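You operate a simulated robot arm through the tools that you are given. There is no shell and no other tool.

The job below is to be done with a simulated two-armed robot. You get a single attempt, and the scene is never put back.

JOB
Set the valve with the black knob to 2 in the vice.
Fine: valve in the green pan afterwards, vice open.

The check looks at the end state, three seconds after you hand in, the way a careful person would. Anything else that was tipped, shoved, dropped, spilled or broken makes it a failure.

ROBOT AND FRAMES
Two 7-joint arms with two-finger parallel grippers on one trunk that stands fixed in place. Base frame: the origin is at the foot of the trunk, x ahead of it, y to its left, z up. Units: mm, degrees, N and s.
The left shoulder is at [50, 187, 1160], the right one opposite. With the tool pointing down near the work surface each hand reaches from about 100 to 660 mm from the base axis, measured 20 degrees to its own side. Payload 3.43 kg a hand.
The TCP of each hand is the grasp point between the finger pads, 30 mm short of the fingertips. In the tool frame z runs along the fingers and y along their closing line. Largest opening 94 mm; finger width 28, thickness 10; the body of the gripper, 50 by 96 mm, starts 55 mm behind the TCP.
Orientation is told as [roll, pitch, yaw] about the base's x, y, z axes, in that order, counted from this pose: with the fingers straight down and closing along the base's y, the tool's x points along the base's -x, its y along +y and its z along -z.

CONTROLS
- The arms move only by the tool jog_arm. It takes "left_motion", "right_motion" or both (then of equal length, played together; a hand with none holds still); each is a list of rows, each an object of numbers (a shift or turn left out is 0, a gripper value left out holds the last): "ax", "ay", "az": the turn, a rotation vector about the tool's x, y, z in units of 5 degrees (1.0 is 5 degrees); "tx", "ty", "tz": the shift along the tool's x, y, z in units of 40 mm (1.0 is 40 mm); "jaw": the finger opening in mm, from 0 to 94. In form: [{"ax": .., "ay": .., "az": .., "tx": .., "ty": .., "tz": .., "jaw": ..}, ...]. A call has 1 to 20 rows; each row shifts and turns the commanded pose from where the row before left it, along the tool's axes as they then stand. A call with a number of a shift or a turn outside -1 to 1 is refused whole. Rows are played at 5 a second. More than 50 mm and 8.6 degrees between two rows, or a gripper value outside its range, and nothing of the call is played. A pose out of reach is approached as far as the arm can. The call stops where the force on the tool passes 50 N (or 10 N more than at its start, if that is more) or the arm is blocked; 0.2 s more then pass. Each finger travels about 153 mm/s and halts on what it meets, pressing with about 21 N; the grip force reading is that of the motor and also rises with nothing between the fingers. The clock runs only during rows and for 0.2 s after the last one: add rows that do not move to give the fingers time. The reply holds the time, the measured pose of the TCP, the force on the tool along the base axes, the opening and the grip force, in the units named above and with some noise, with the torque about the TCP (base axes, N m) and any sound that the robot's microphone picked up.
- Cameras (640 x 400 px; columns grow to the right, rows downward): "scene" is now at [132.2, -54.3, 1331.1]; the picture's right is [-0.58, -0.82, 0.00], its down [-0.38, 0.27, -0.89] and it looks along [0.72, -0.51, -0.47] (base axes); focal length 305 px, centre (320, 200). "left" rides on the left gripper at [76, -14, -103] in its tool frame; the picture's right is [0.18, 0.98, 0.00], its down [-0.75, 0.14, -0.64] and it looks along [-0.63, 0.12, 0.77] (tool axes); focal length 243 px, centre (320, 200). "right" rides on the right gripper at [76, 14, -102] in its tool frame; the picture's right is [-0.18, 0.98, 0.00], its down [-0.75, -0.14, -0.64] and it looks along [-0.63, -0.12, 0.77] (tool axes); focal length 243 px, centre (320, 200). There is no depth. A picture from a camera that has moved, and an enlarged one, comes with that camera's place and axes in the base frame and with its lens.
- capture(camera): a new picture of that camera. It takes no simulated time.
- move_column(by): slides the trunk up (or, below 0, down) by that many mm; the arms and the scene camera ride with it, the base frame stays. It gives what a move gives, with no picture.
- head_to(pan, tilt): turns the head with the scene camera to pan (to the left, within 80 degrees either way) and tilt (down, from -29 to 69), counted from straight ahead of the robot. It gives what a move gives.
- inspect(camera, box): a new picture of the part [left, top, right, bottom] of that camera's present view, enlarged. It takes no simulated time.
- close_job(): hands the job in; it is judged then, once.

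Places have to be worked out from the pictures, the camera data and where the tool is seen. Open the grippers and draw the arms clear of the work before you hand the job in, unless the task says otherwise.

The tools are called after "Emit:" by a JSON object that holds its "method" and its "body". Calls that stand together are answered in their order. jog_arm: Moves the arms, as the interface text tells. Its arguments: {"type":"object","properties":{"left_motion":{"type":"array"},"right_motion":{"type":"array"}},"required":[]} The other tools are called the same way: move_column (by) moves the trunk up or down; head_to (pan, tilt) turns the head that bears the scene camera; capture (camera) takes a picture; inspect (camera, box) takes an enlarged picture of a part of a camera's view; close_job () hands the job in.

At the start:

```text
time: 0.0
left_tcp_pos: [340.9, -28.2, 1146.4]
left_tcp_rot: [0.1, 0.0, 0.1]
left_contact_force: [-0.7, -0.4, 0.3]
left_torque: [-0.01, -0.01, -0.03]
left_grip_width: 94.1
left_finger_force: 0.0
right_tcp_pos: [221.2, -337.5, 1184.8]
right_tcp_rot: [0.0, 0.0, 0.0]
right_contact_force: [-0.5, -0.3, 0.2]
right_torque: [0.04, 0.0, 0.0]
right_grip_width: 94.0
right_finger_force: 0.1
trunk travel left (down, up): [-375.0, 57.0]
head pan, tilt (commanded): [-35.3, 27.7]
```

scene: 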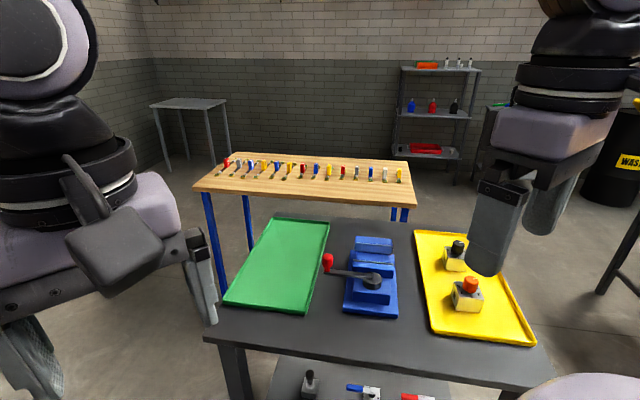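
right: 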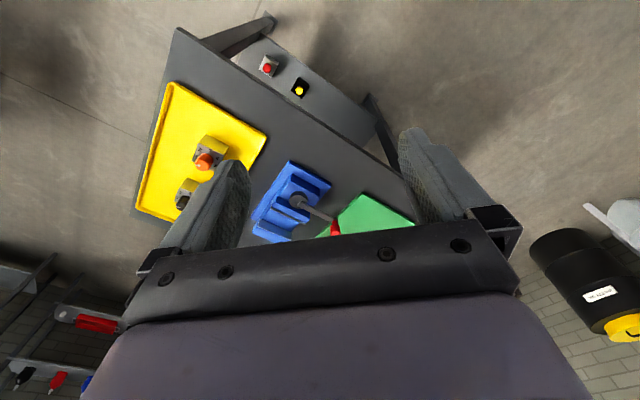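
left: 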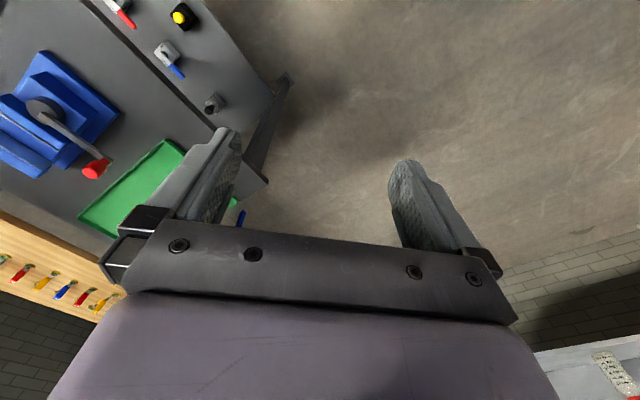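

The scene shows a table with a green pan, a blue vice with a red-knobbed lever, and a yellow pan with two valves (one with a black knob, one with orange). I'll zoom in on these first.

Emit:
{"method": "inspect", "body": {"camera": "scene", "box": [400, 220, 540, 340]}}

Emit:
{"method": "inspect", "body": {"camera": "scene", "box": [310, 220, 420, 330]}}

Emit:
{"method": "inspect", "body": {"camera": "right", "box": [130, 60, 430, 250]}}

```text
3.33 times, centred on (470, 280) of scene
camera zoom: at [132.2, -54.3, 1331.1], right [-0.58, -0.82, 0.0], down [-0.38, 0.27, -0.89], along [0.72, -0.51, -0.47], focal length 1015 px, centre (-180, -67)
```

zoom: 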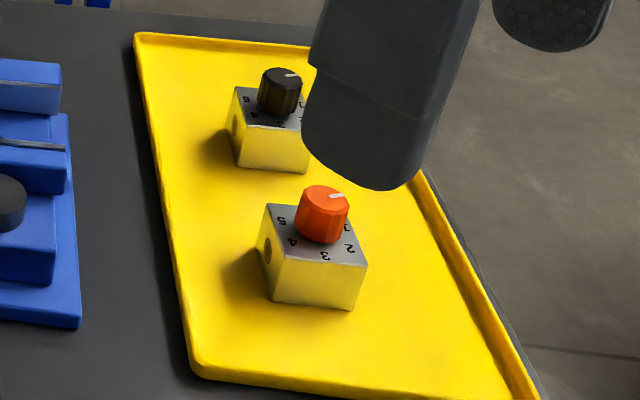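

```text
3.64 times, centred on (365, 275) of scene
camera zoom: at [132.2, -54.3, 1331.1], right [-0.58, -0.82, 0.0], down [-0.38, 0.27, -0.89], along [0.72, -0.51, -0.47], focal length 1108 px, centre (156, -73)
```

zoom: 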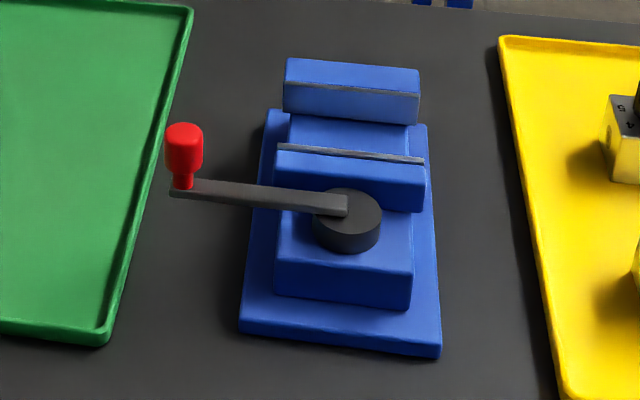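

```text
2.11 times, centred on (280, 155) of right
camera zoom: at [145.7, -322.4, 1286.8], right [0.18, 0.98, 0.0], down [0.75, -0.14, 0.64], along [0.63, -0.12, -0.77], focal length 511 px, centre (404, 295)
```

zoom: 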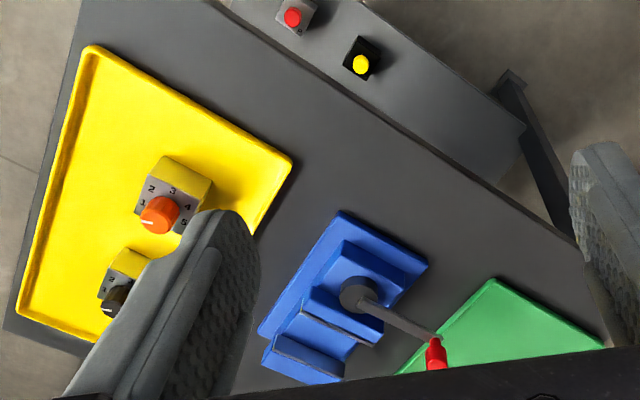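

Black-knob valve seems to be near (430,-685) and the orange one near (346,-585), both in the yellow pan, while the red lever knob is near (540,-363,912). I'll look to the right side with the head before moving the arm out there.

Emit:
{"method": "head_to", "body": {"pan": -75, "tilt": 25}}

Emit:
{"method": "capture", "body": {"camera": "scene"}}

```text
time: 1.1
left_tcp_pos: [339.4, -28.5, 1147.1]
left_tcp_rot: [-0.1, -0.1, 0.2]
left_contact_force: [-0.2, 0.0, 0.0]
left_torque: [-0.03, -0.02, 0.0]
left_grip_width: 94.1
left_finger_force: 0.1
right_tcp_pos: [221.8, -338.4, 1183.9]
right_tcp_rot: [0.1, 0.0, 0.0]
right_contact_force: [-0.6, -0.7, -1.2]
right_torque: [-0.01, 0.0, -0.02]
right_grip_width: 93.9
right_finger_force: 0.0
trunk travel left (down, up): [-375.0, 57.0]
head pan, tilt (commanded): [-75.0, 25.0]
```

```text
taken
camera scene: at [81.6, -90.6, 1335.5], right [-0.97, -0.26, 0.0], down [-0.11, 0.41, -0.91], along [0.24, -0.88, -0.42], focal length 305 px, centre (320, 200)
```

scene: 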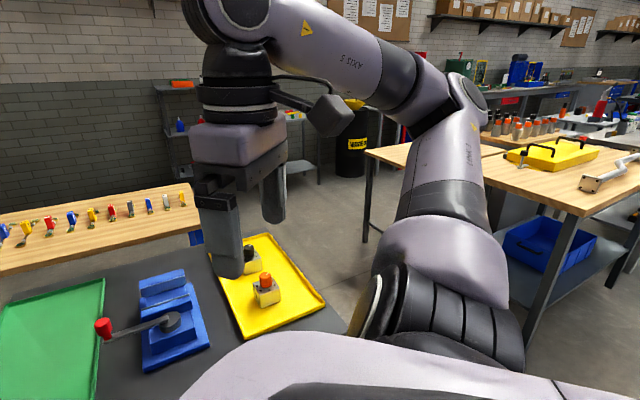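

The space to the right of the table is clear near the arm's height; the next bench is far off (y < -1100). I'll move the right hand out to about (166,-633,1184) so its camera looks at the black-knob valve.

Emit:
{"method": "jog_arm", "body": {"right_motion": [{"tx": 0.17, "ty": -0.92}, {"tx": 0.17, "ty": -0.92}, {"tx": 0.17, "ty": -0.92}, {"tx": 0.17, "ty": -0.92}, {"tx": 0.17, "ty": -0.92}, {"tx": 0.17, "ty": -0.92}]}}

Emit:
{"method": "capture", "body": {"camera": "right"}}

Emit:
{"method": "capture", "body": {"camera": "scene"}}

```text
time: 2.5
left_tcp_pos: [340.6, -28.0, 1146.8]
left_tcp_rot: [0.0, 0.0, 0.1]
left_contact_force: [0.8, 0.1, 0.4]
left_torque: [-0.03, -0.03, 0.01]
left_grip_width: 93.9
left_finger_force: 0.0
right_tcp_pos: [199.4, -504.4, 1173.8]
right_tcp_rot: [0.1, 0.1, 0.0]
right_contact_force: [-1.2, 0.2, -0.3]
right_torque: [0.03, -0.01, -0.01]
right_grip_width: 94.2
right_finger_force: 0.1
right hand out of reach, approached as far as the arm can: row 5, 6
trunk travel left (down, up): [-375.0, 57.0]
head pan, tilt (commanded): [-75.0, 25.0]
```

```text
taken
camera right: at [124.0, -488.7, 1276.4], right [0.19, 0.98, 0.0], down [0.75, -0.14, 0.64], along [0.63, -0.12, -0.77], focal length 243 px, centre (320, 200)
```

right: 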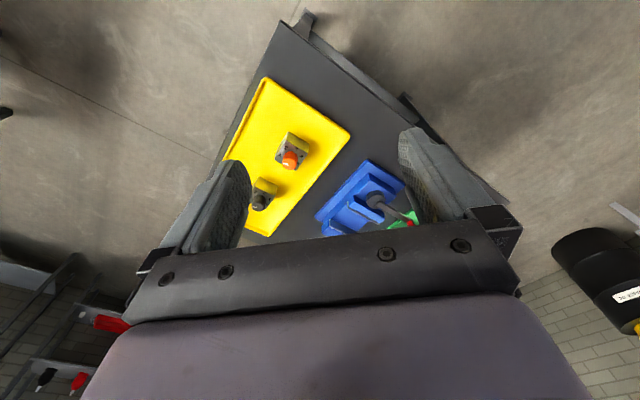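

```text
taken
camera scene: at [81.2, -90.4, 1335.5], right [-0.97, -0.26, 0.0], down [-0.11, 0.41, -0.91], along [0.23, -0.88, -0.42], focal length 305 px, centre (320, 200)
```

scene: 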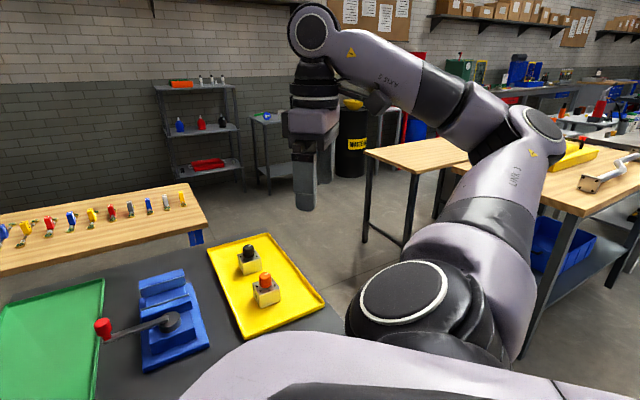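

The reach ends here at that height; views of the valves are now clear, so I'll zoom in on them.

Emit:
{"method": "inspect", "body": {"camera": "right", "box": [215, 70, 375, 240]}}

Emit:
{"method": "inspect", "body": {"camera": "scene", "box": [205, 230, 325, 330]}}

Emit:
{"method": "inspect", "body": {"camera": "scene", "box": [90, 250, 220, 380]}}

```text
2.35 times, centred on (295, 155) of right
camera zoom: at [124.0, -488.7, 1276.4], right [0.19, 0.98, 0.0], down [0.75, -0.14, 0.64], along [0.63, -0.12, -0.77], focal length 571 px, centre (379, 306)
```

zoom: 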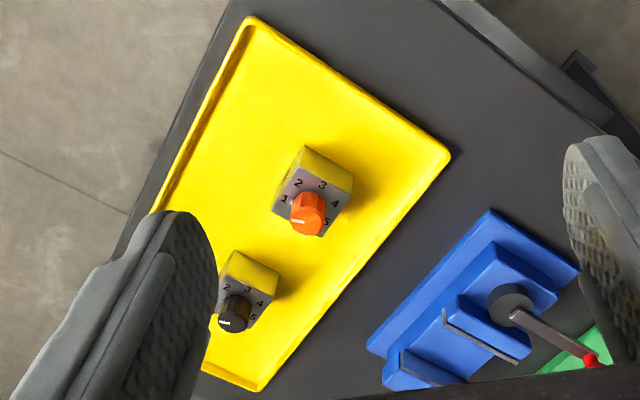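

```text
4.00 times, centred on (265, 280) of scene
camera zoom: at [81.2, -90.4, 1335.5], right [-0.97, -0.26, 0.0], down [-0.11, 0.41, -0.91], along [0.23, -0.88, -0.42], focal length 1218 px, centre (540, -120)
```

zoom: 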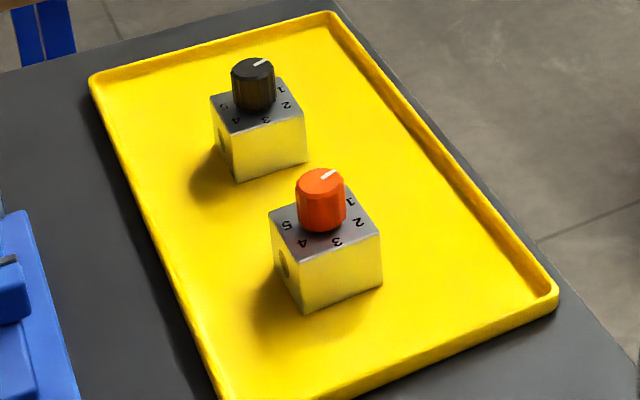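

```text
3.08 times, centred on (155, 315) of scene
camera zoom: at [81.2, -90.4, 1335.5], right [-0.97, -0.26, 0.0], down [-0.11, 0.41, -0.91], along [0.23, -0.88, -0.42], focal length 937 px, centre (828, -154)
```

zoom: 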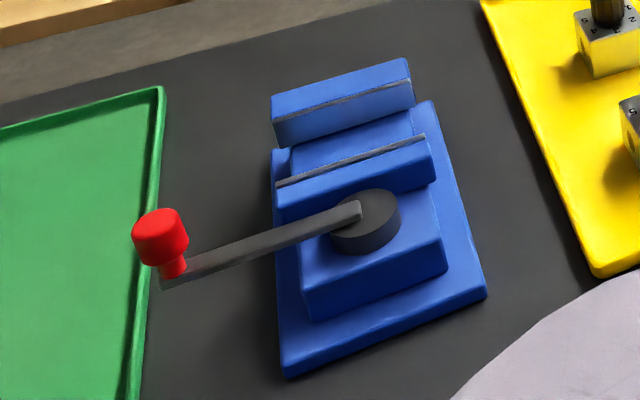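

Triangulated from both views: black knob top at about (432,-680,893), orange at (342,-586,894), bodies about 45 mm square with yaw near 42°. The vice's jaws run along about 44°. I'll turn the right tool to yaw -47 and lower it to z≈1015 at this spot, which is beyond the table's right edge.

Emit:
{"method": "jog_arm", "body": {"right_motion": [{"az": 0.94, "tz": 0.3}, {"az": 0.94, "tz": 0.4}, {"az": 0.94, "tz": 0.4}, {"az": 0.94, "tz": 0.4}, {"az": 0.94, "tz": 0.4}, {"az": 0.94, "tz": 0.4}, {"az": 0.94, "tz": 0.4}, {"az": 0.94, "tz": 0.4}, {"az": 0.94, "tz": 0.4}, {"az": 0.94, "tz": 0.4}]}}

Emit:
{"method": "capture", "body": {"camera": "right"}}

Emit:
{"method": "capture", "body": {"camera": "scene"}}

```text
time: 4.7
left_tcp_pos: [340.4, -28.9, 1147.0]
left_tcp_rot: [0.0, 0.1, 0.2]
left_contact_force: [-0.2, 0.1, 0.3]
left_torque: [0.01, 0.01, 0.0]
left_grip_width: 94.3
left_finger_force: 0.0
right_tcp_pos: [198.9, -503.2, 1017.3]
right_tcp_rot: [0.0, 0.1, -47.1]
right_contact_force: [0.4, 0.1, 0.2]
right_torque: [0.05, -0.04, 0.01]
right_grip_width: 93.9
right_finger_force: 0.1
trunk travel left (down, up): [-375.0, 57.0]
head pan, tilt (commanded): [-75.0, 25.0]
```

```text
taken
camera right: at [159.2, -436.4, 1119.9], right [0.84, 0.53, 0.0], down [0.41, -0.65, 0.64], along [0.34, -0.54, -0.77], focal length 243 px, centre (320, 200)
```

right: 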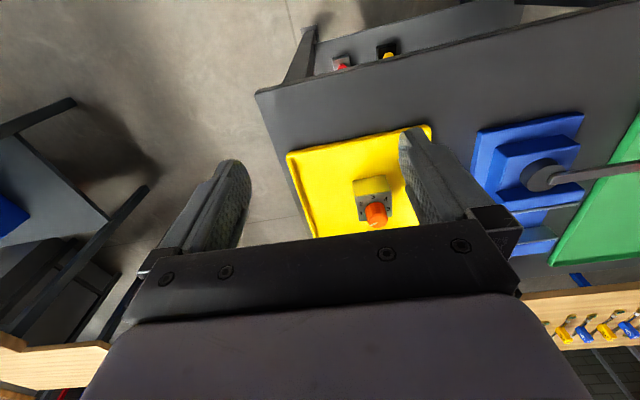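

```text
taken
camera scene: at [81.6, -90.6, 1335.5], right [-0.97, -0.26, 0.0], down [-0.11, 0.41, -0.91], along [0.23, -0.88, -0.42], focal length 305 px, centre (320, 200)
```

scene: 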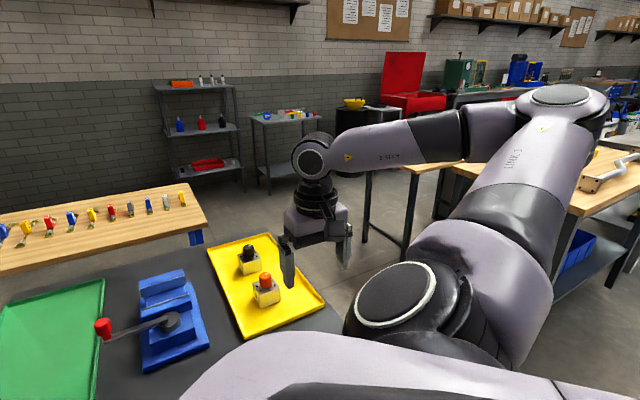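

The tool is at yaw -47 with the view aligned to the table. Next I move at z≈1017 toward (380,-620) to probe the reach toward the black-knob valve.

Emit:
{"method": "jog_arm", "body": {"right_motion": [{"tx": -0.87, "ty": 0.22}, {"tx": -0.87, "ty": 0.22}, {"tx": -0.87, "ty": 0.22}, {"tx": -0.87, "ty": 0.22}, {"tx": -0.87, "ty": 0.22}, {"tx": -0.87, "ty": 0.22}]}}

Emit:
{"method": "capture", "body": {"camera": "right"}}

Emit:
{"method": "capture", "body": {"camera": "scene"}}

```text
time: 6.1
left_tcp_pos: [341.8, -27.4, 1146.5]
left_tcp_rot: [0.0, 0.0, 0.1]
left_contact_force: [0.0, 0.2, 0.0]
left_torque: [-0.02, -0.01, -0.02]
left_grip_width: 94.0
left_finger_force: 0.1
right_tcp_pos: [380.9, -618.9, 1016.4]
right_tcp_rot: [0.0, 0.0, -47.0]
right_contact_force: [0.2, 0.8, 0.4]
right_torque: [0.03, 0.0, -0.01]
right_grip_width: 94.0
right_finger_force: 0.0
trunk travel left (down, up): [-375.0, 57.0]
head pan, tilt (commanded): [-75.0, 25.0]
```

```text
taken
camera right: at [340.7, -553.6, 1119.7], right [0.84, 0.54, 0.0], down [0.41, -0.65, 0.64], along [0.34, -0.54, -0.77], focal length 243 px, centre (320, 200)
```

right: 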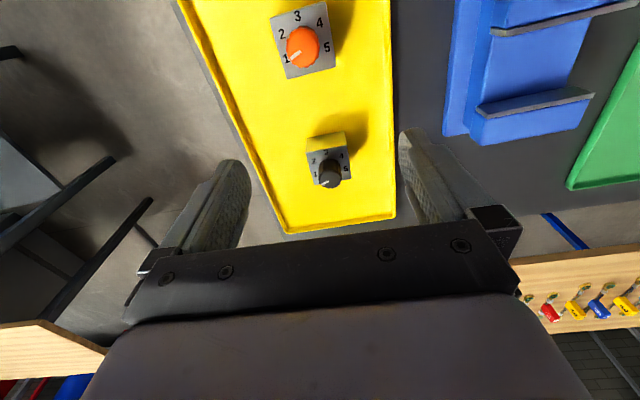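

```text
taken
camera scene: at [82.0, -90.5, 1335.4], right [-0.97, -0.26, 0.0], down [-0.11, 0.41, -0.91], along [0.23, -0.88, -0.42], focal length 305 px, centre (320, 200)
```

scene: 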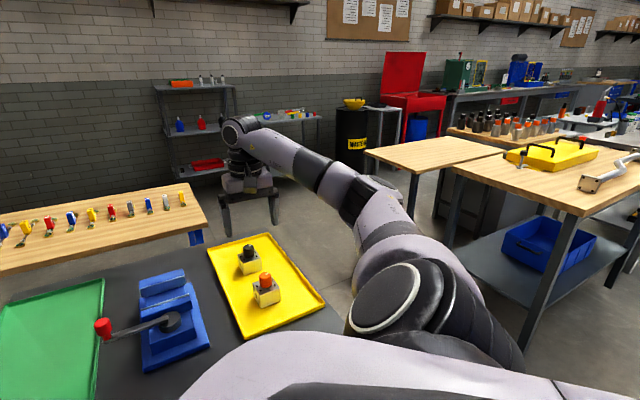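

Good, the arm got there with a straight-down tool. Now I zoom into both valves to read the scale and pointers.

Emit:
{"method": "inspect", "body": {"camera": "right", "box": [290, 120, 370, 200]}}

Emit:
{"method": "inspect", "body": {"camera": "right", "box": [250, 0, 370, 90]}}

```text
5.00 times, centred on (330, 160) of right
camera zoom: at [340.7, -553.6, 1119.7], right [0.84, 0.54, 0.0], down [0.41, -0.65, 0.64], along [0.34, -0.54, -0.77], focal length 1213 px, centre (270, 400)
```

zoom: 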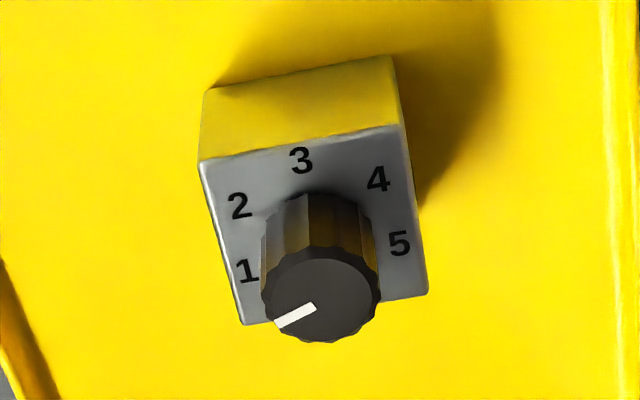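

```text
4.44 times, centred on (310, 45) of right
camera zoom: at [340.7, -553.6, 1119.7], right [0.84, 0.54, 0.0], down [0.41, -0.65, 0.64], along [0.34, -0.54, -0.77], focal length 1078 px, centre (364, 889)
```

zoom: 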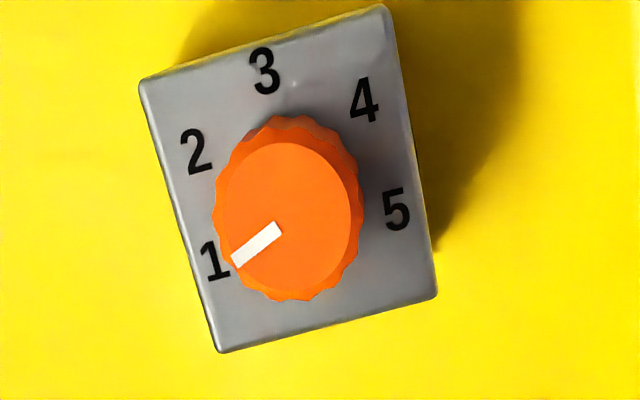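

Both pointers stand at 1; scale runs 1→5 clockwise as seen from above. The black valve's body is ~47 mm square, top ≈868, floor ≈830, centred near (434,-679), matching yaw ≈ -46. I'll move above it at z≈1016 to test reach.

Emit:
{"method": "jog_arm", "body": {"right_motion": [{"tx": -0.5, "ty": -0.02}, {"tx": -0.5, "ty": -0.02}, {"tx": -0.5, "ty": -0.02}, {"tx": -0.5, "az": -0.1}]}}

Emit:
{"method": "capture", "body": {"camera": "right"}}

```text
time: 7.1
left_tcp_pos: [340.1, -27.9, 1147.0]
left_tcp_rot: [-0.2, -0.1, 0.1]
left_contact_force: [0.5, 0.5, 0.1]
left_torque: [-0.01, -0.01, 0.02]
left_grip_width: 94.0
left_finger_force: 0.0
right_tcp_pos: [434.1, -679.0, 1017.6]
right_tcp_rot: [-0.1, 0.0, -46.4]
right_contact_force: [-1.1, 0.2, 0.0]
right_torque: [0.0, -0.02, 0.02]
right_grip_width: 93.9
right_finger_force: 0.0
trunk travel left (down, up): [-375.0, 57.0]
head pan, tilt (commanded): [-75.0, 25.0]
```

```text
taken
camera right: at [392.7, -613.3, 1120.5], right [0.84, 0.54, 0.0], down [0.42, -0.64, 0.64], along [0.35, -0.54, -0.77], focal length 243 px, centre (320, 200)
```

right: 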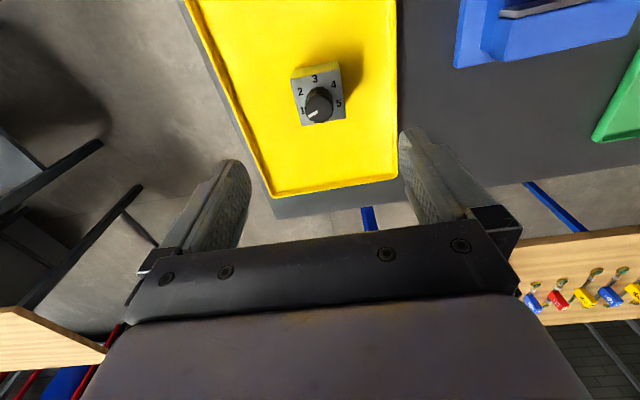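

Reach is fine and the valve lies on the tool axis line (column 320). I'll lower 100 mm and recheck alignment.

Emit:
{"method": "jog_arm", "body": {"right_motion": [{"tz": 0.5}, {"tz": 0.5}, {"tz": 0.5}, {"tz": 0.5}, {"tz": 0.5}]}}

Emit:
{"method": "capture", "body": {"camera": "right"}}

Emit:
{"method": "capture", "body": {"camera": "scene"}}

```text
time: 8.3
left_tcp_pos: [340.9, -28.4, 1147.0]
left_tcp_rot: [0.0, 0.0, 0.1]
left_contact_force: [-0.2, 0.5, 0.6]
left_torque: [-0.03, 0.02, -0.01]
left_grip_width: 93.9
left_finger_force: 0.0
right_tcp_pos: [433.4, -679.1, 917.6]
right_tcp_rot: [0.1, 0.0, -46.5]
right_contact_force: [-0.7, -0.2, -0.8]
right_torque: [0.03, -0.01, -0.02]
right_grip_width: 94.1
right_finger_force: 0.2
trunk travel left (down, up): [-375.0, 57.0]
head pan, tilt (commanded): [-75.0, 25.0]
```

```text
taken
camera right: at [392.3, -613.7, 1019.6], right [0.84, 0.54, 0.0], down [0.42, -0.64, 0.64], along [0.35, -0.54, -0.77], focal length 243 px, centre (320, 200)
```

right: 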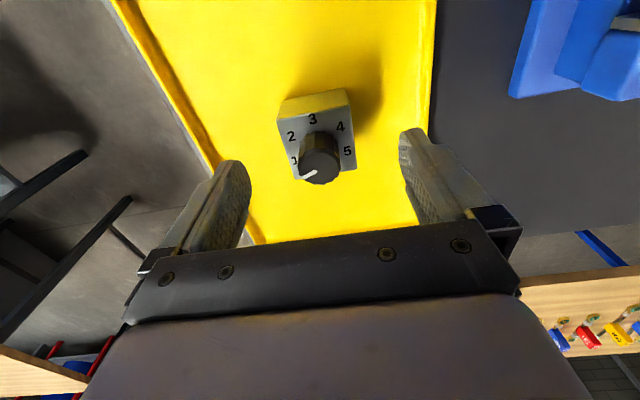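

```text
taken
camera scene: at [81.7, -90.7, 1335.5], right [-0.97, -0.26, 0.0], down [-0.11, 0.41, -0.91], along [0.23, -0.88, -0.42], focal length 305 px, centre (320, 200)
```

scene: 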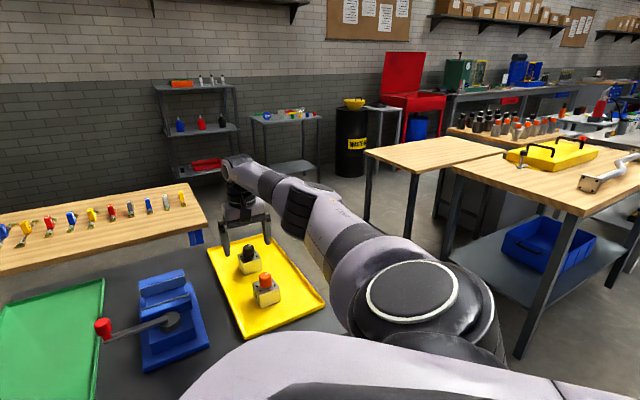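

Alignment still looks right; I zoom in for an exact check of the body corners before the final descent.

Emit:
{"method": "inspect", "body": {"camera": "right", "box": [240, 70, 400, 210]}}

Emit:
{"method": "inspect", "body": {"camera": "scene", "box": [200, 190, 300, 310]}}

```text
2.86 times, centred on (320, 140) of right
camera zoom: at [392.3, -613.7, 1019.6], right [0.84, 0.54, 0.0], down [0.42, -0.64, 0.64], along [0.35, -0.54, -0.77], focal length 693 px, centre (320, 371)
```

zoom: 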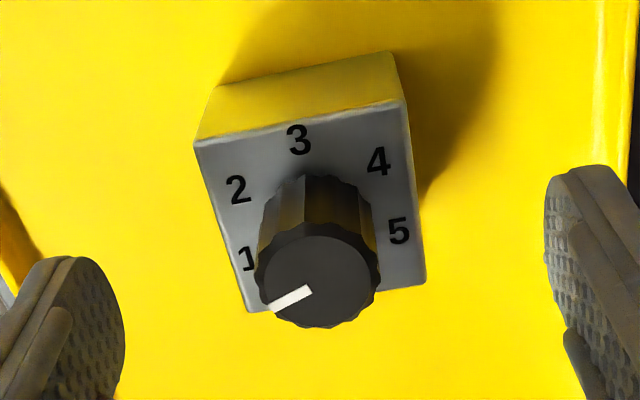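

```text
3.33 times, centred on (250, 250) of scene
camera zoom: at [81.7, -90.7, 1335.5], right [-0.97, -0.26, 0.0], down [-0.11, 0.41, -0.91], along [0.23, -0.88, -0.42], focal length 1015 px, centre (553, 33)
```

zoom: 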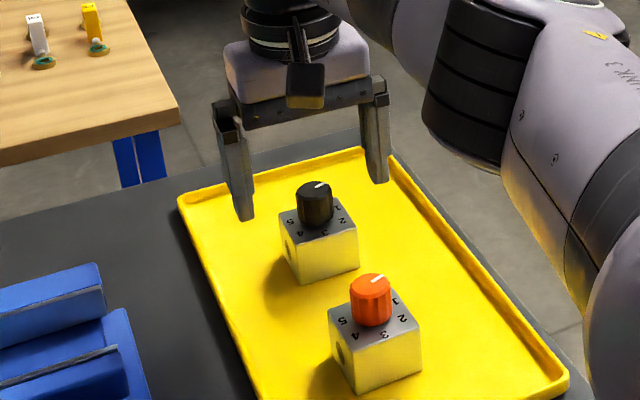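

The body is centred in the tool frame within 1 mm and aligned within 1°. I descend to TCP z≈866 (tips ≈836) and then close on the body.

Emit:
{"method": "jog_arm", "body": {"right_motion": [{"tz": 0.43}, {"tz": 0.43}, {"tz": 0.43}, {}]}}

Emit:
{"method": "capture", "body": {"camera": "right"}}

Emit:
{"method": "inspect", "body": {"camera": "scene", "box": [200, 200, 300, 300]}}

```text
time: 9.3
left_tcp_pos: [339.9, -28.9, 1146.5]
left_tcp_rot: [0.1, 0.0, 0.1]
left_contact_force: [0.2, 0.3, 0.0]
left_torque: [0.05, 0.02, 0.02]
left_grip_width: 93.9
left_finger_force: 0.2
right_tcp_pos: [433.5, -679.1, 866.1]
right_tcp_rot: [0.1, 0.1, -46.5]
right_contact_force: [-0.7, 0.2, -1.0]
right_torque: [-0.01, -0.03, 0.02]
right_grip_width: 94.0
right_finger_force: 0.0
trunk travel left (down, up): [-375.0, 57.0]
head pan, tilt (commanded): [-75.0, 25.0]
```

```text
taken
camera right: at [391.8, -613.4, 968.4], right [0.84, 0.54, 0.0], down [0.42, -0.64, 0.64], along [0.35, -0.54, -0.77], focal length 243 px, centre (320, 200)
```

right: 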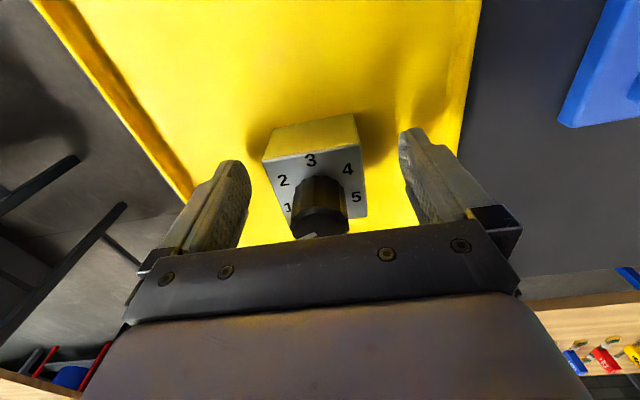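

```text
4.00 times, centred on (250, 250) of scene
camera zoom: at [81.5, -90.5, 1335.5], right [-0.97, -0.26, 0.0], down [-0.11, 0.41, -0.91], along [0.23, -0.88, -0.42], focal length 1218 px, centre (600, 0)
```

zoom: 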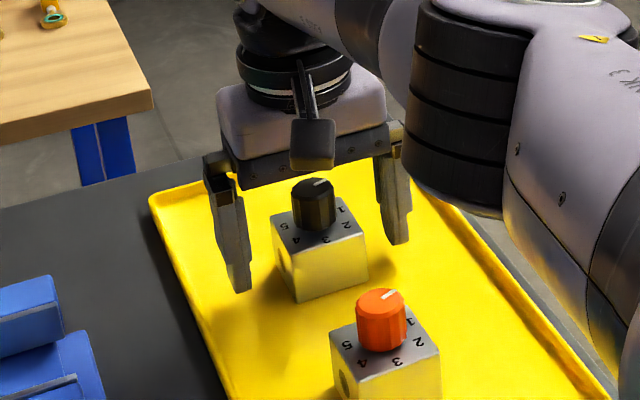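

Fingers straddle the body evenly. I close on it now.

Emit:
{"method": "jog_arm", "body": {"right_motion": [{"jaw": 70}, {"jaw": 56}, {"jaw": 42}, {"jaw": 42}, {"jaw": 40}]}}

Emit:
{"method": "capture", "body": {"camera": "right"}}

```text
time: 10.5
left_tcp_pos: [340.1, -28.8, 1147.1]
left_tcp_rot: [-0.1, 0.1, 0.0]
left_contact_force: [0.6, 0.1, -0.2]
left_torque: [0.0, -0.02, 0.0]
left_grip_width: 94.1
left_finger_force: 0.1
right_tcp_pos: [432.7, -679.6, 865.5]
right_tcp_rot: [0.0, 0.0, -46.4]
right_contact_force: [-0.2, 0.0, -0.5]
right_torque: [-0.01, 0.08, 0.0]
right_grip_width: 54.3
right_finger_force: 21.2
trunk travel left (down, up): [-375.0, 57.0]
head pan, tilt (commanded): [-75.0, 25.0]
```

```text
taken
camera right: at [392.0, -613.3, 968.6], right [0.84, 0.54, 0.0], down [0.42, -0.64, 0.64], along [0.35, -0.54, -0.77], focal length 243 px, centre (320, 200)
```

right: 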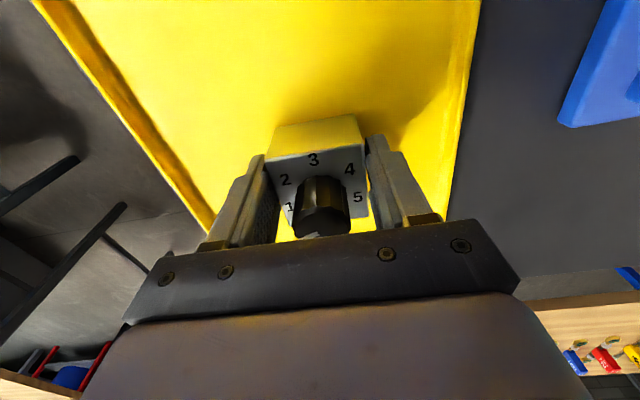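

The grip reads 54 mm at 21 N, a bit wider than my body estimate; I zoom in to see what the pads are touching.

Emit:
{"method": "inspect", "body": {"camera": "right", "box": [240, 100, 400, 250]}}

Emit:
{"method": "inspect", "body": {"camera": "scene", "box": [210, 210, 290, 290]}}

```text
2.67 times, centred on (320, 175) of right
camera zoom: at [392.0, -613.3, 968.6], right [0.84, 0.54, 0.0], down [0.42, -0.64, 0.64], along [0.35, -0.54, -0.77], focal length 647 px, centre (320, 267)
```

zoom: 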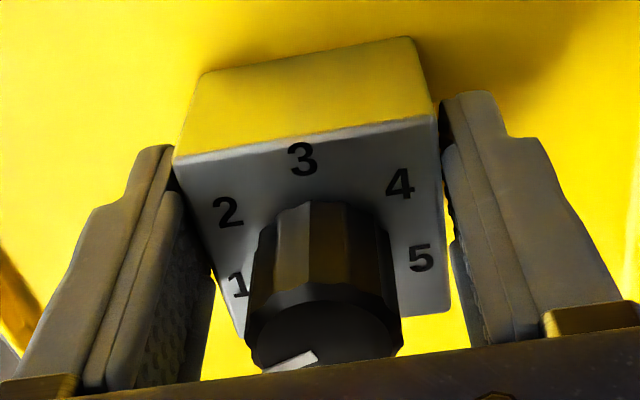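

```text
5.00 times, centred on (250, 250) of scene
camera zoom: at [81.5, -90.6, 1335.5], right [-0.97, -0.26, 0.0], down [-0.11, 0.41, -0.91], along [0.23, -0.88, -0.42], focal length 1523 px, centre (670, -50)
```

zoom: 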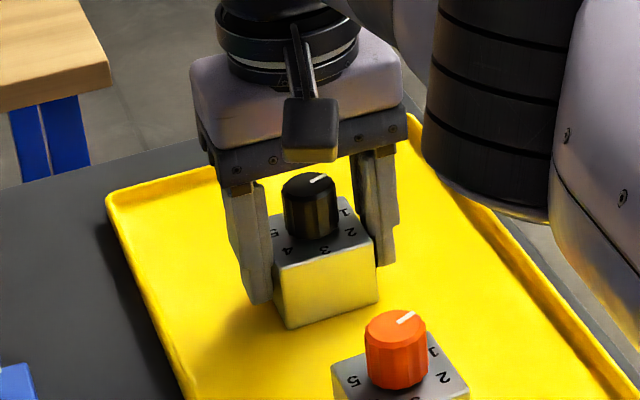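

The pads hold the body squarely. I lift 120 mm straight up and aim the head at the vice.

Emit:
{"method": "jog_arm", "body": {"right_motion": [{"tz": -0.25}, {"tz": -0.5}, {"tz": -0.75}, {"tz": -0.75}, {"tz": -0.75}]}}

Emit:
{"method": "head_to", "body": {"pan": -45, "tilt": 45}}

Emit:
{"method": "capture", "body": {"camera": "scene"}}

Emit:
{"method": "capture", "body": {"camera": "right"}}

```text
time: 11.7
left_tcp_pos: [340.5, -27.4, 1147.6]
left_tcp_rot: [0.0, 0.0, 0.2]
left_contact_force: [-0.4, 0.5, -0.3]
left_torque: [-0.01, 0.02, -0.01]
left_grip_width: 93.7
left_finger_force: 0.0
right_tcp_pos: [433.9, -679.8, 986.5]
right_tcp_rot: [0.1, 0.0, -46.4]
right_contact_force: [0.7, -0.4, -3.6]
right_torque: [0.02, 0.02, -0.02]
right_grip_width: 54.2
right_finger_force: 21.1
trunk travel left (down, up): [-375.0, 57.0]
head pan, tilt (commanded): [-75.0, 25.0]
```

```text
time: 12.6
left_tcp_pos: [341.9, -28.9, 1148.0]
left_tcp_rot: [-0.1, -0.1, 0.1]
left_contact_force: [0.2, 1.2, 0.2]
left_torque: [0.0, 0.01, -0.01]
left_grip_width: 93.9
left_finger_force: 0.1
right_tcp_pos: [433.4, -679.2, 985.9]
right_tcp_rot: [-0.1, 0.0, -46.5]
right_contact_force: [-0.5, 0.6, -2.6]
right_torque: [0.01, 0.01, 0.02]
right_grip_width: 54.3
right_finger_force: 20.7
trunk travel left (down, up): [-375.0, 57.0]
head pan, tilt (commanded): [-45.0, 45.0]
```

```text
taken
camera scene: at [115.4, -59.5, 1304.9], right [-0.71, -0.71, 0.0], down [-0.5, 0.5, -0.71], along [0.5, -0.5, -0.71], focal length 305 px, centre (320, 200)
```

scene: 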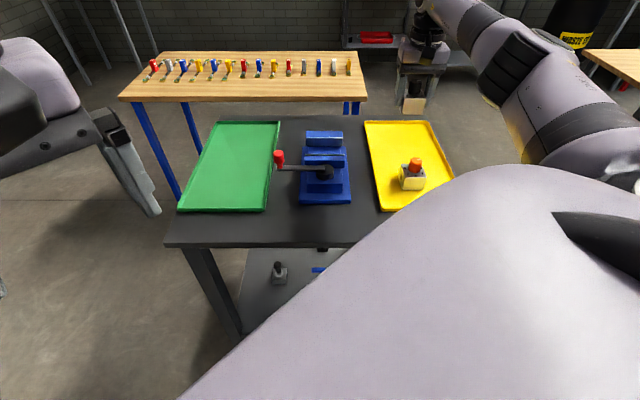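

```text
taken
camera right: at [392.5, -613.7, 1088.7], right [0.84, 0.54, 0.0], down [0.42, -0.64, 0.64], along [0.35, -0.54, -0.77], focal length 243 px, centre (320, 200)
```

right: 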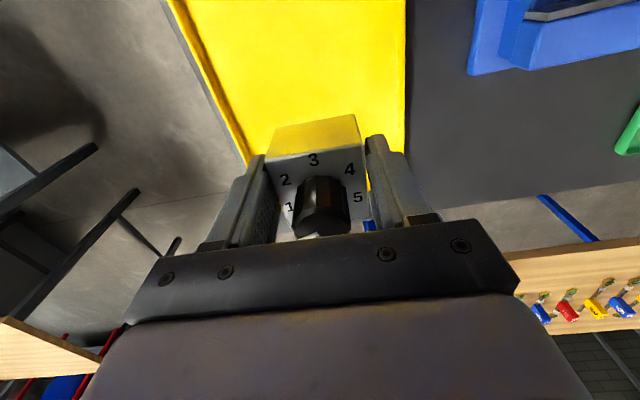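

Valve is held (about 3 N of weight). Now the head looks along the table's axis; I zoom in on the vice.

Emit:
{"method": "inspect", "body": {"camera": "scene", "box": [265, 120, 365, 210]}}

Emit:
{"method": "inspect", "body": {"camera": "scene", "box": [295, 122, 355, 172]}}

```text
4.44 times, centred on (315, 165) of scene
camera zoom: at [115.4, -59.5, 1304.9], right [-0.71, -0.71, 0.0], down [-0.5, 0.5, -0.71], along [0.5, -0.5, -0.71], focal length 1354 px, centre (342, 356)
```

zoom: 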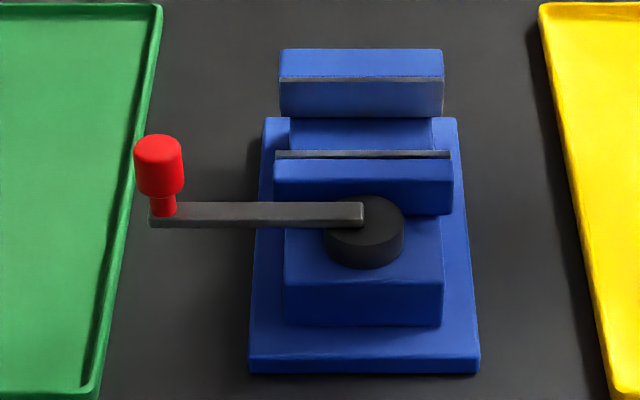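

```text
8.00 times, centred on (325, 147) of scene
camera zoom: at [115.4, -59.5, 1304.9], right [-0.71, -0.71, 0.0], down [-0.5, 0.5, -0.71], along [0.5, -0.5, -0.71], focal length 2436 px, centre (280, 624)
```

zoom: 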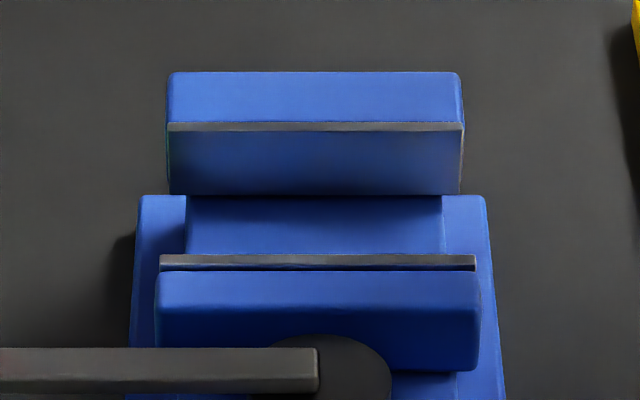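

The vice sits exactly at -45°: its jaws span q≈-16..74 (q along [0.707,0.707]) with the opening at p≈688..750 (p along [0.707,-0.707]), tops ≈ z 888, bed ≈ 865. I carry the valve over at z≈986 to p≈719, q≈29, with yaw -45.

Emit:
{"method": "jog_arm", "body": {"right_motion": [{"az": -0.29}, {"tx": 0.282, "ty": 0.5}, {"tx": 0.282, "ty": 0.91}, {"tx": 0.282, "ty": 0.91}, {"tx": 0.282, "ty": 0.91}, {"tx": 0.282, "ty": 0.91}, {"tx": 0.282, "ty": 0.91}, {}]}}

Emit:
{"method": "capture", "body": {"camera": "scene"}}

Emit:
{"method": "capture", "body": {"camera": "right"}}

```text
time: 14.4
left_tcp_pos: [340.5, -28.9, 1147.4]
left_tcp_rot: [0.0, -0.1, 0.1]
left_contact_force: [0.6, -0.4, -0.1]
left_torque: [-0.01, -0.01, -0.02]
left_grip_width: 94.1
left_finger_force: 0.1
right_tcp_pos: [529.0, -488.8, 986.2]
right_tcp_rot: [0.0, 0.0, -45.1]
right_contact_force: [0.1, -0.4, -3.1]
right_torque: [0.01, 0.01, 0.0]
right_grip_width: 54.0
right_finger_force: 21.3
trunk travel left (down, up): [-375.0, 57.0]
head pan, tilt (commanded): [-45.0, 45.0]
```

```text
taken
camera scene: at [115.4, -59.5, 1304.8], right [-0.71, -0.71, 0.0], down [-0.5, 0.5, -0.71], along [0.5, -0.5, -0.71], focal length 305 px, centre (320, 200)
```

scene: 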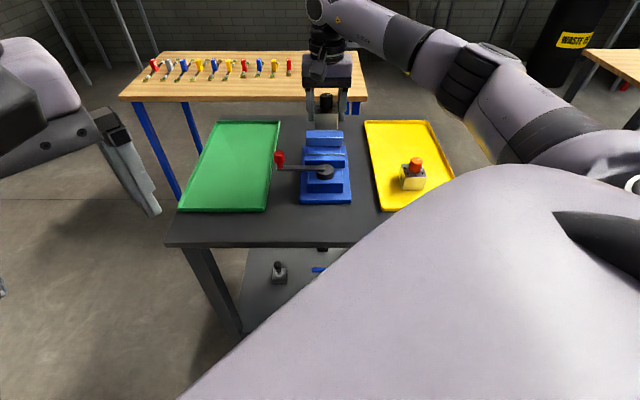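

```text
taken
camera right: at [486.0, -424.1, 1088.9], right [0.83, 0.56, 0.0], down [0.43, -0.63, 0.64], along [0.36, -0.53, -0.77], focal length 243 px, centre (320, 200)
```

right: 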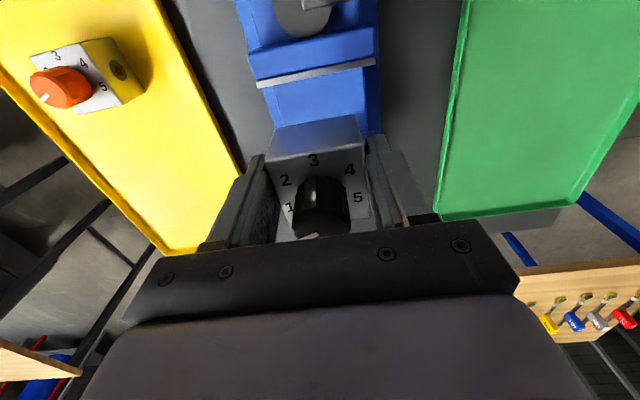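

The valve hovers over the vice. I zoom both cameras for a relative alignment check.

Emit:
{"method": "inspect", "body": {"camera": "right", "box": [230, 0, 410, 180]}}

Emit:
{"method": "inspect", "body": {"camera": "scene", "box": [270, 70, 380, 180]}}

```text
2.22 times, centred on (320, 90) of right
camera zoom: at [486.0, -424.1, 1088.9], right [0.83, 0.56, 0.0], down [0.43, -0.63, 0.64], along [0.36, -0.53, -0.77], focal length 539 px, centre (320, 444)
```

zoom: 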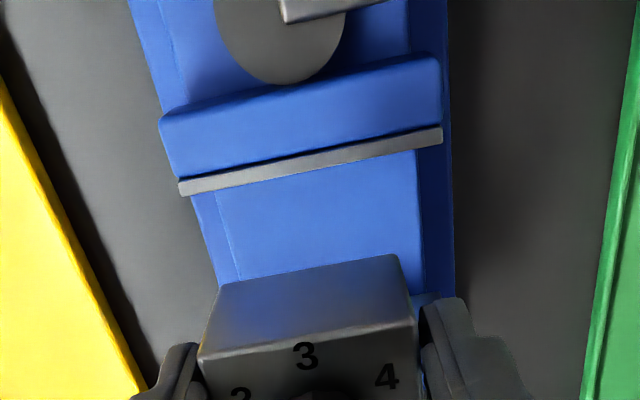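

```text
3.64 times, centred on (325, 125) of scene
camera zoom: at [115.4, -59.5, 1304.8], right [-0.71, -0.71, 0.0], down [-0.5, 0.5, -0.71], along [0.5, -0.5, -0.71], focal length 1108 px, centre (302, 473)
```

zoom: 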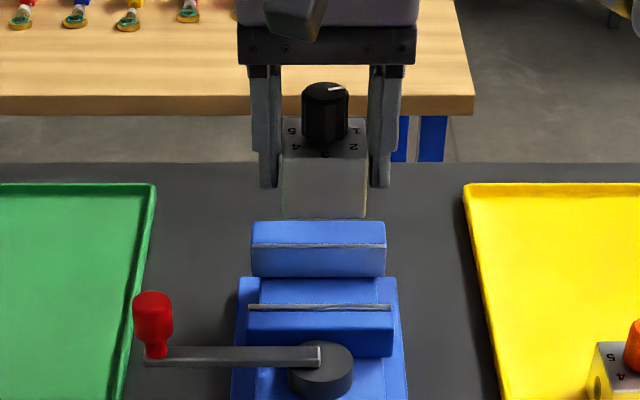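

Relative to the tool, the movable plate edge lies 32 mm toward the robot and the fixed plate ~30 mm beyond, so the ~47 mm body fits with ~7 mm each side. I shift 2 mm back toward the middle and lower to TCP z≈930, just above the jaws, for a check.

Emit:
{"method": "jog_arm", "body": {"right_motion": [{"tx": 0.05, "ty": 0.03}, {"tz": 0.35}, {"tz": 0.35}, {"tz": 0.35}, {"tz": 0.35}, {}]}}

Emit:
{"method": "inspect", "body": {"camera": "scene", "box": [285, 90, 365, 170]}}

Emit:
{"method": "inspect", "body": {"camera": "right", "box": [230, 0, 410, 180]}}

```text
time: 15.8
left_tcp_pos: [340.0, -28.7, 1147.7]
left_tcp_rot: [0.0, 0.0, 0.1]
left_contact_force: [0.1, -0.1, -0.4]
left_torque: [-0.02, -0.01, -0.02]
left_grip_width: 93.9
left_finger_force: 0.1
right_tcp_pos: [527.3, -486.6, 929.9]
right_tcp_rot: [0.1, 0.0, -44.9]
right_contact_force: [0.2, 0.2, -3.4]
right_torque: [0.01, 0.03, -0.01]
right_grip_width: 54.0
right_finger_force: 21.4
trunk travel left (down, up): [-375.0, 57.0]
head pan, tilt (commanded): [-45.0, 45.0]
```

```text
5.00 times, centred on (325, 130) of scene
camera zoom: at [115.4, -59.3, 1304.9], right [-0.71, -0.71, 0.0], down [-0.5, 0.5, -0.71], along [0.5, -0.5, -0.71], focal length 1523 px, centre (295, 550)
```

zoom: 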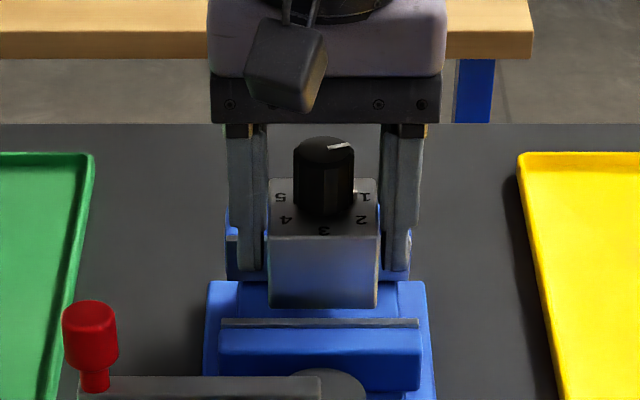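

```text
2.22 times, centred on (320, 90) of right
camera zoom: at [484.8, -422.1, 1032.4], right [0.83, 0.56, 0.0], down [0.43, -0.63, 0.64], along [0.36, -0.53, -0.77], focal length 539 px, centre (320, 444)
```

zoom: 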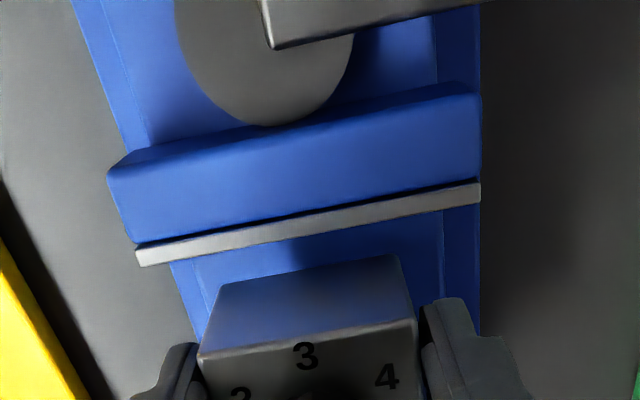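

Clearances are about 7–8 mm on both sides. I lower to z≈908, watching the force, then creep down to the bed.

Emit:
{"method": "jog_arm", "body": {"right_motion": [{"tz": 0.2}, {"tz": 0.2}, {"tz": 0.15}, {}]}}

Emit:
{"method": "inspect", "body": {"camera": "scene", "box": [285, 90, 365, 170]}}

Emit:
{"method": "inspect", "body": {"camera": "right", "box": [230, 0, 410, 180]}}

```text
time: 16.8
left_tcp_pos: [340.9, -27.8, 1147.1]
left_tcp_rot: [0.0, 0.0, 0.1]
left_contact_force: [-0.5, 0.0, 0.2]
left_torque: [0.0, -0.01, 0.0]
left_grip_width: 93.9
left_finger_force: 0.2
right_tcp_pos: [528.3, -486.7, 908.5]
right_tcp_rot: [0.1, 0.0, -45.0]
right_contact_force: [-0.5, 1.5, -3.4]
right_torque: [0.02, 0.03, -0.02]
right_grip_width: 54.1
right_finger_force: 20.5
trunk travel left (down, up): [-375.0, 57.0]
head pan, tilt (commanded): [-45.0, 45.0]
```

```text
5.00 times, centred on (325, 130) of scene
camera zoom: at [115.5, -59.3, 1304.9], right [-0.71, -0.71, 0.0], down [-0.5, 0.5, -0.71], along [0.5, -0.5, -0.71], focal length 1523 px, centre (295, 550)
```

zoom: 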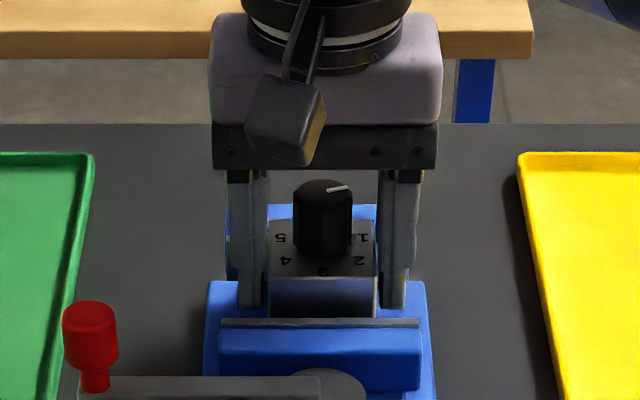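

```text
2.22 times, centred on (320, 90) of right
camera zoom: at [485.1, -422.1, 1010.5], right [0.83, 0.56, 0.0], down [0.43, -0.63, 0.64], along [0.36, -0.53, -0.77], focal length 539 px, centre (320, 444)
```

zoom: 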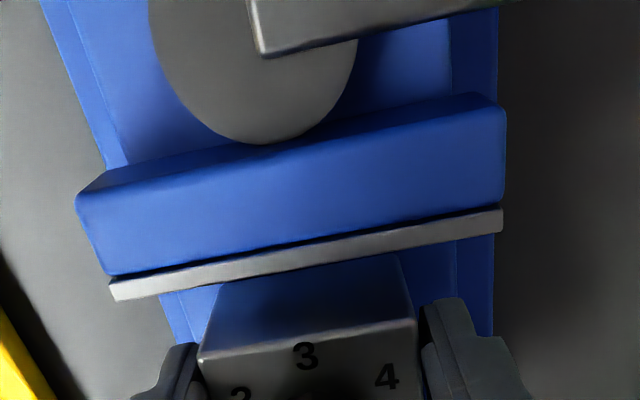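

Valve is between the jaws. I creep down 2 mm per row, a few rows at a time, watching the vertical force.

Emit:
{"method": "jog_arm", "body": {"right_motion": [{"tz": 0.05}, {"tz": 0.05}, {}]}}

```text
time: 17.6
left_tcp_pos: [340.1, -27.3, 1147.2]
left_tcp_rot: [-0.1, -0.1, 0.1]
left_contact_force: [0.6, 0.2, 0.0]
left_torque: [0.02, 0.02, 0.01]
left_grip_width: 94.0
left_finger_force: 0.1
right_tcp_pos: [528.0, -487.1, 905.6]
right_tcp_rot: [0.2, -0.2, -45.1]
right_contact_force: [0.6, -3.0, 12.2]
right_torque: [0.1, 0.25, 0.1]
right_grip_width: 54.4
right_finger_force: 21.0
trunk travel left (down, up): [-375.0, 57.0]
head pan, tilt (commanded): [-45.0, 45.0]
```

Contact: +12 N upward at TCP ≈905.6. I check whether it's the valve's bottom on the bed or something else.

Emit:
{"method": "inspect", "body": {"camera": "scene", "box": [300, 110, 350, 160]}}

Emit:
{"method": "inspect", "body": {"camera": "right", "box": [230, 60, 410, 240]}}

```text
8.00 times, centred on (325, 135) of scene
camera zoom: at [114.1, -58.4, 1305.3], right [-0.71, -0.71, 0.0], down [-0.5, 0.5, -0.71], along [0.5, -0.5, -0.71], focal length 2436 px, centre (280, 720)
```

zoom: 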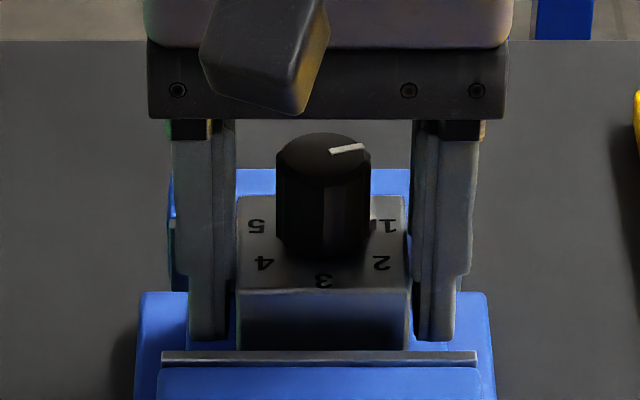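

```text
2.22 times, centred on (320, 150) of right
camera zoom: at [484.6, -421.9, 1009.0], right [0.83, 0.56, 0.0], down [0.43, -0.63, 0.64], along [0.36, -0.53, -0.76], focal length 539 px, centre (320, 311)
```

zoom: 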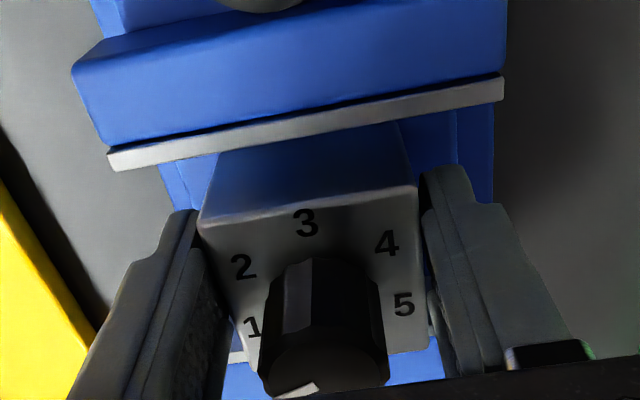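

The valve stands upright on the bed between the jaws. I ease off about 1 mm, open the fingers to 74 and rise straight up.

Emit:
{"method": "jog_arm", "body": {"right_motion": [{"tz": -0.03}, {"jaw": 60}, {"jaw": 74}, {}, {}]}}

Emit:
{"method": "inspect", "body": {"camera": "scene", "box": [285, 100, 365, 170]}}

```text
time: 18.8
left_tcp_pos: [340.4, -27.4, 1146.2]
left_tcp_rot: [0.0, 0.1, 0.1]
left_contact_force: [0.2, 0.4, 0.6]
left_torque: [-0.04, 0.0, 0.04]
left_grip_width: 94.1
left_finger_force: 0.0
right_tcp_pos: [527.6, -486.4, 905.2]
right_tcp_rot: [0.0, 0.0, -45.0]
right_contact_force: [-0.8, -0.6, -0.3]
right_torque: [0.0, -0.02, 0.01]
right_grip_width: 73.9
right_finger_force: 0.0
trunk travel left (down, up): [-375.0, 57.0]
head pan, tilt (commanded): [-45.0, 45.0]
```

```text
5.71 times, centred on (325, 135) of scene
camera zoom: at [115.2, -59.1, 1304.9], right [-0.71, -0.71, 0.0], down [-0.5, 0.5, -0.71], along [0.5, -0.5, -0.71], focal length 1740 px, centre (291, 571)
```

zoom: 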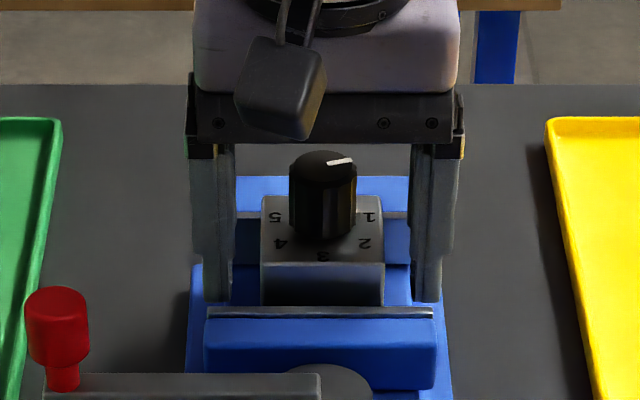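

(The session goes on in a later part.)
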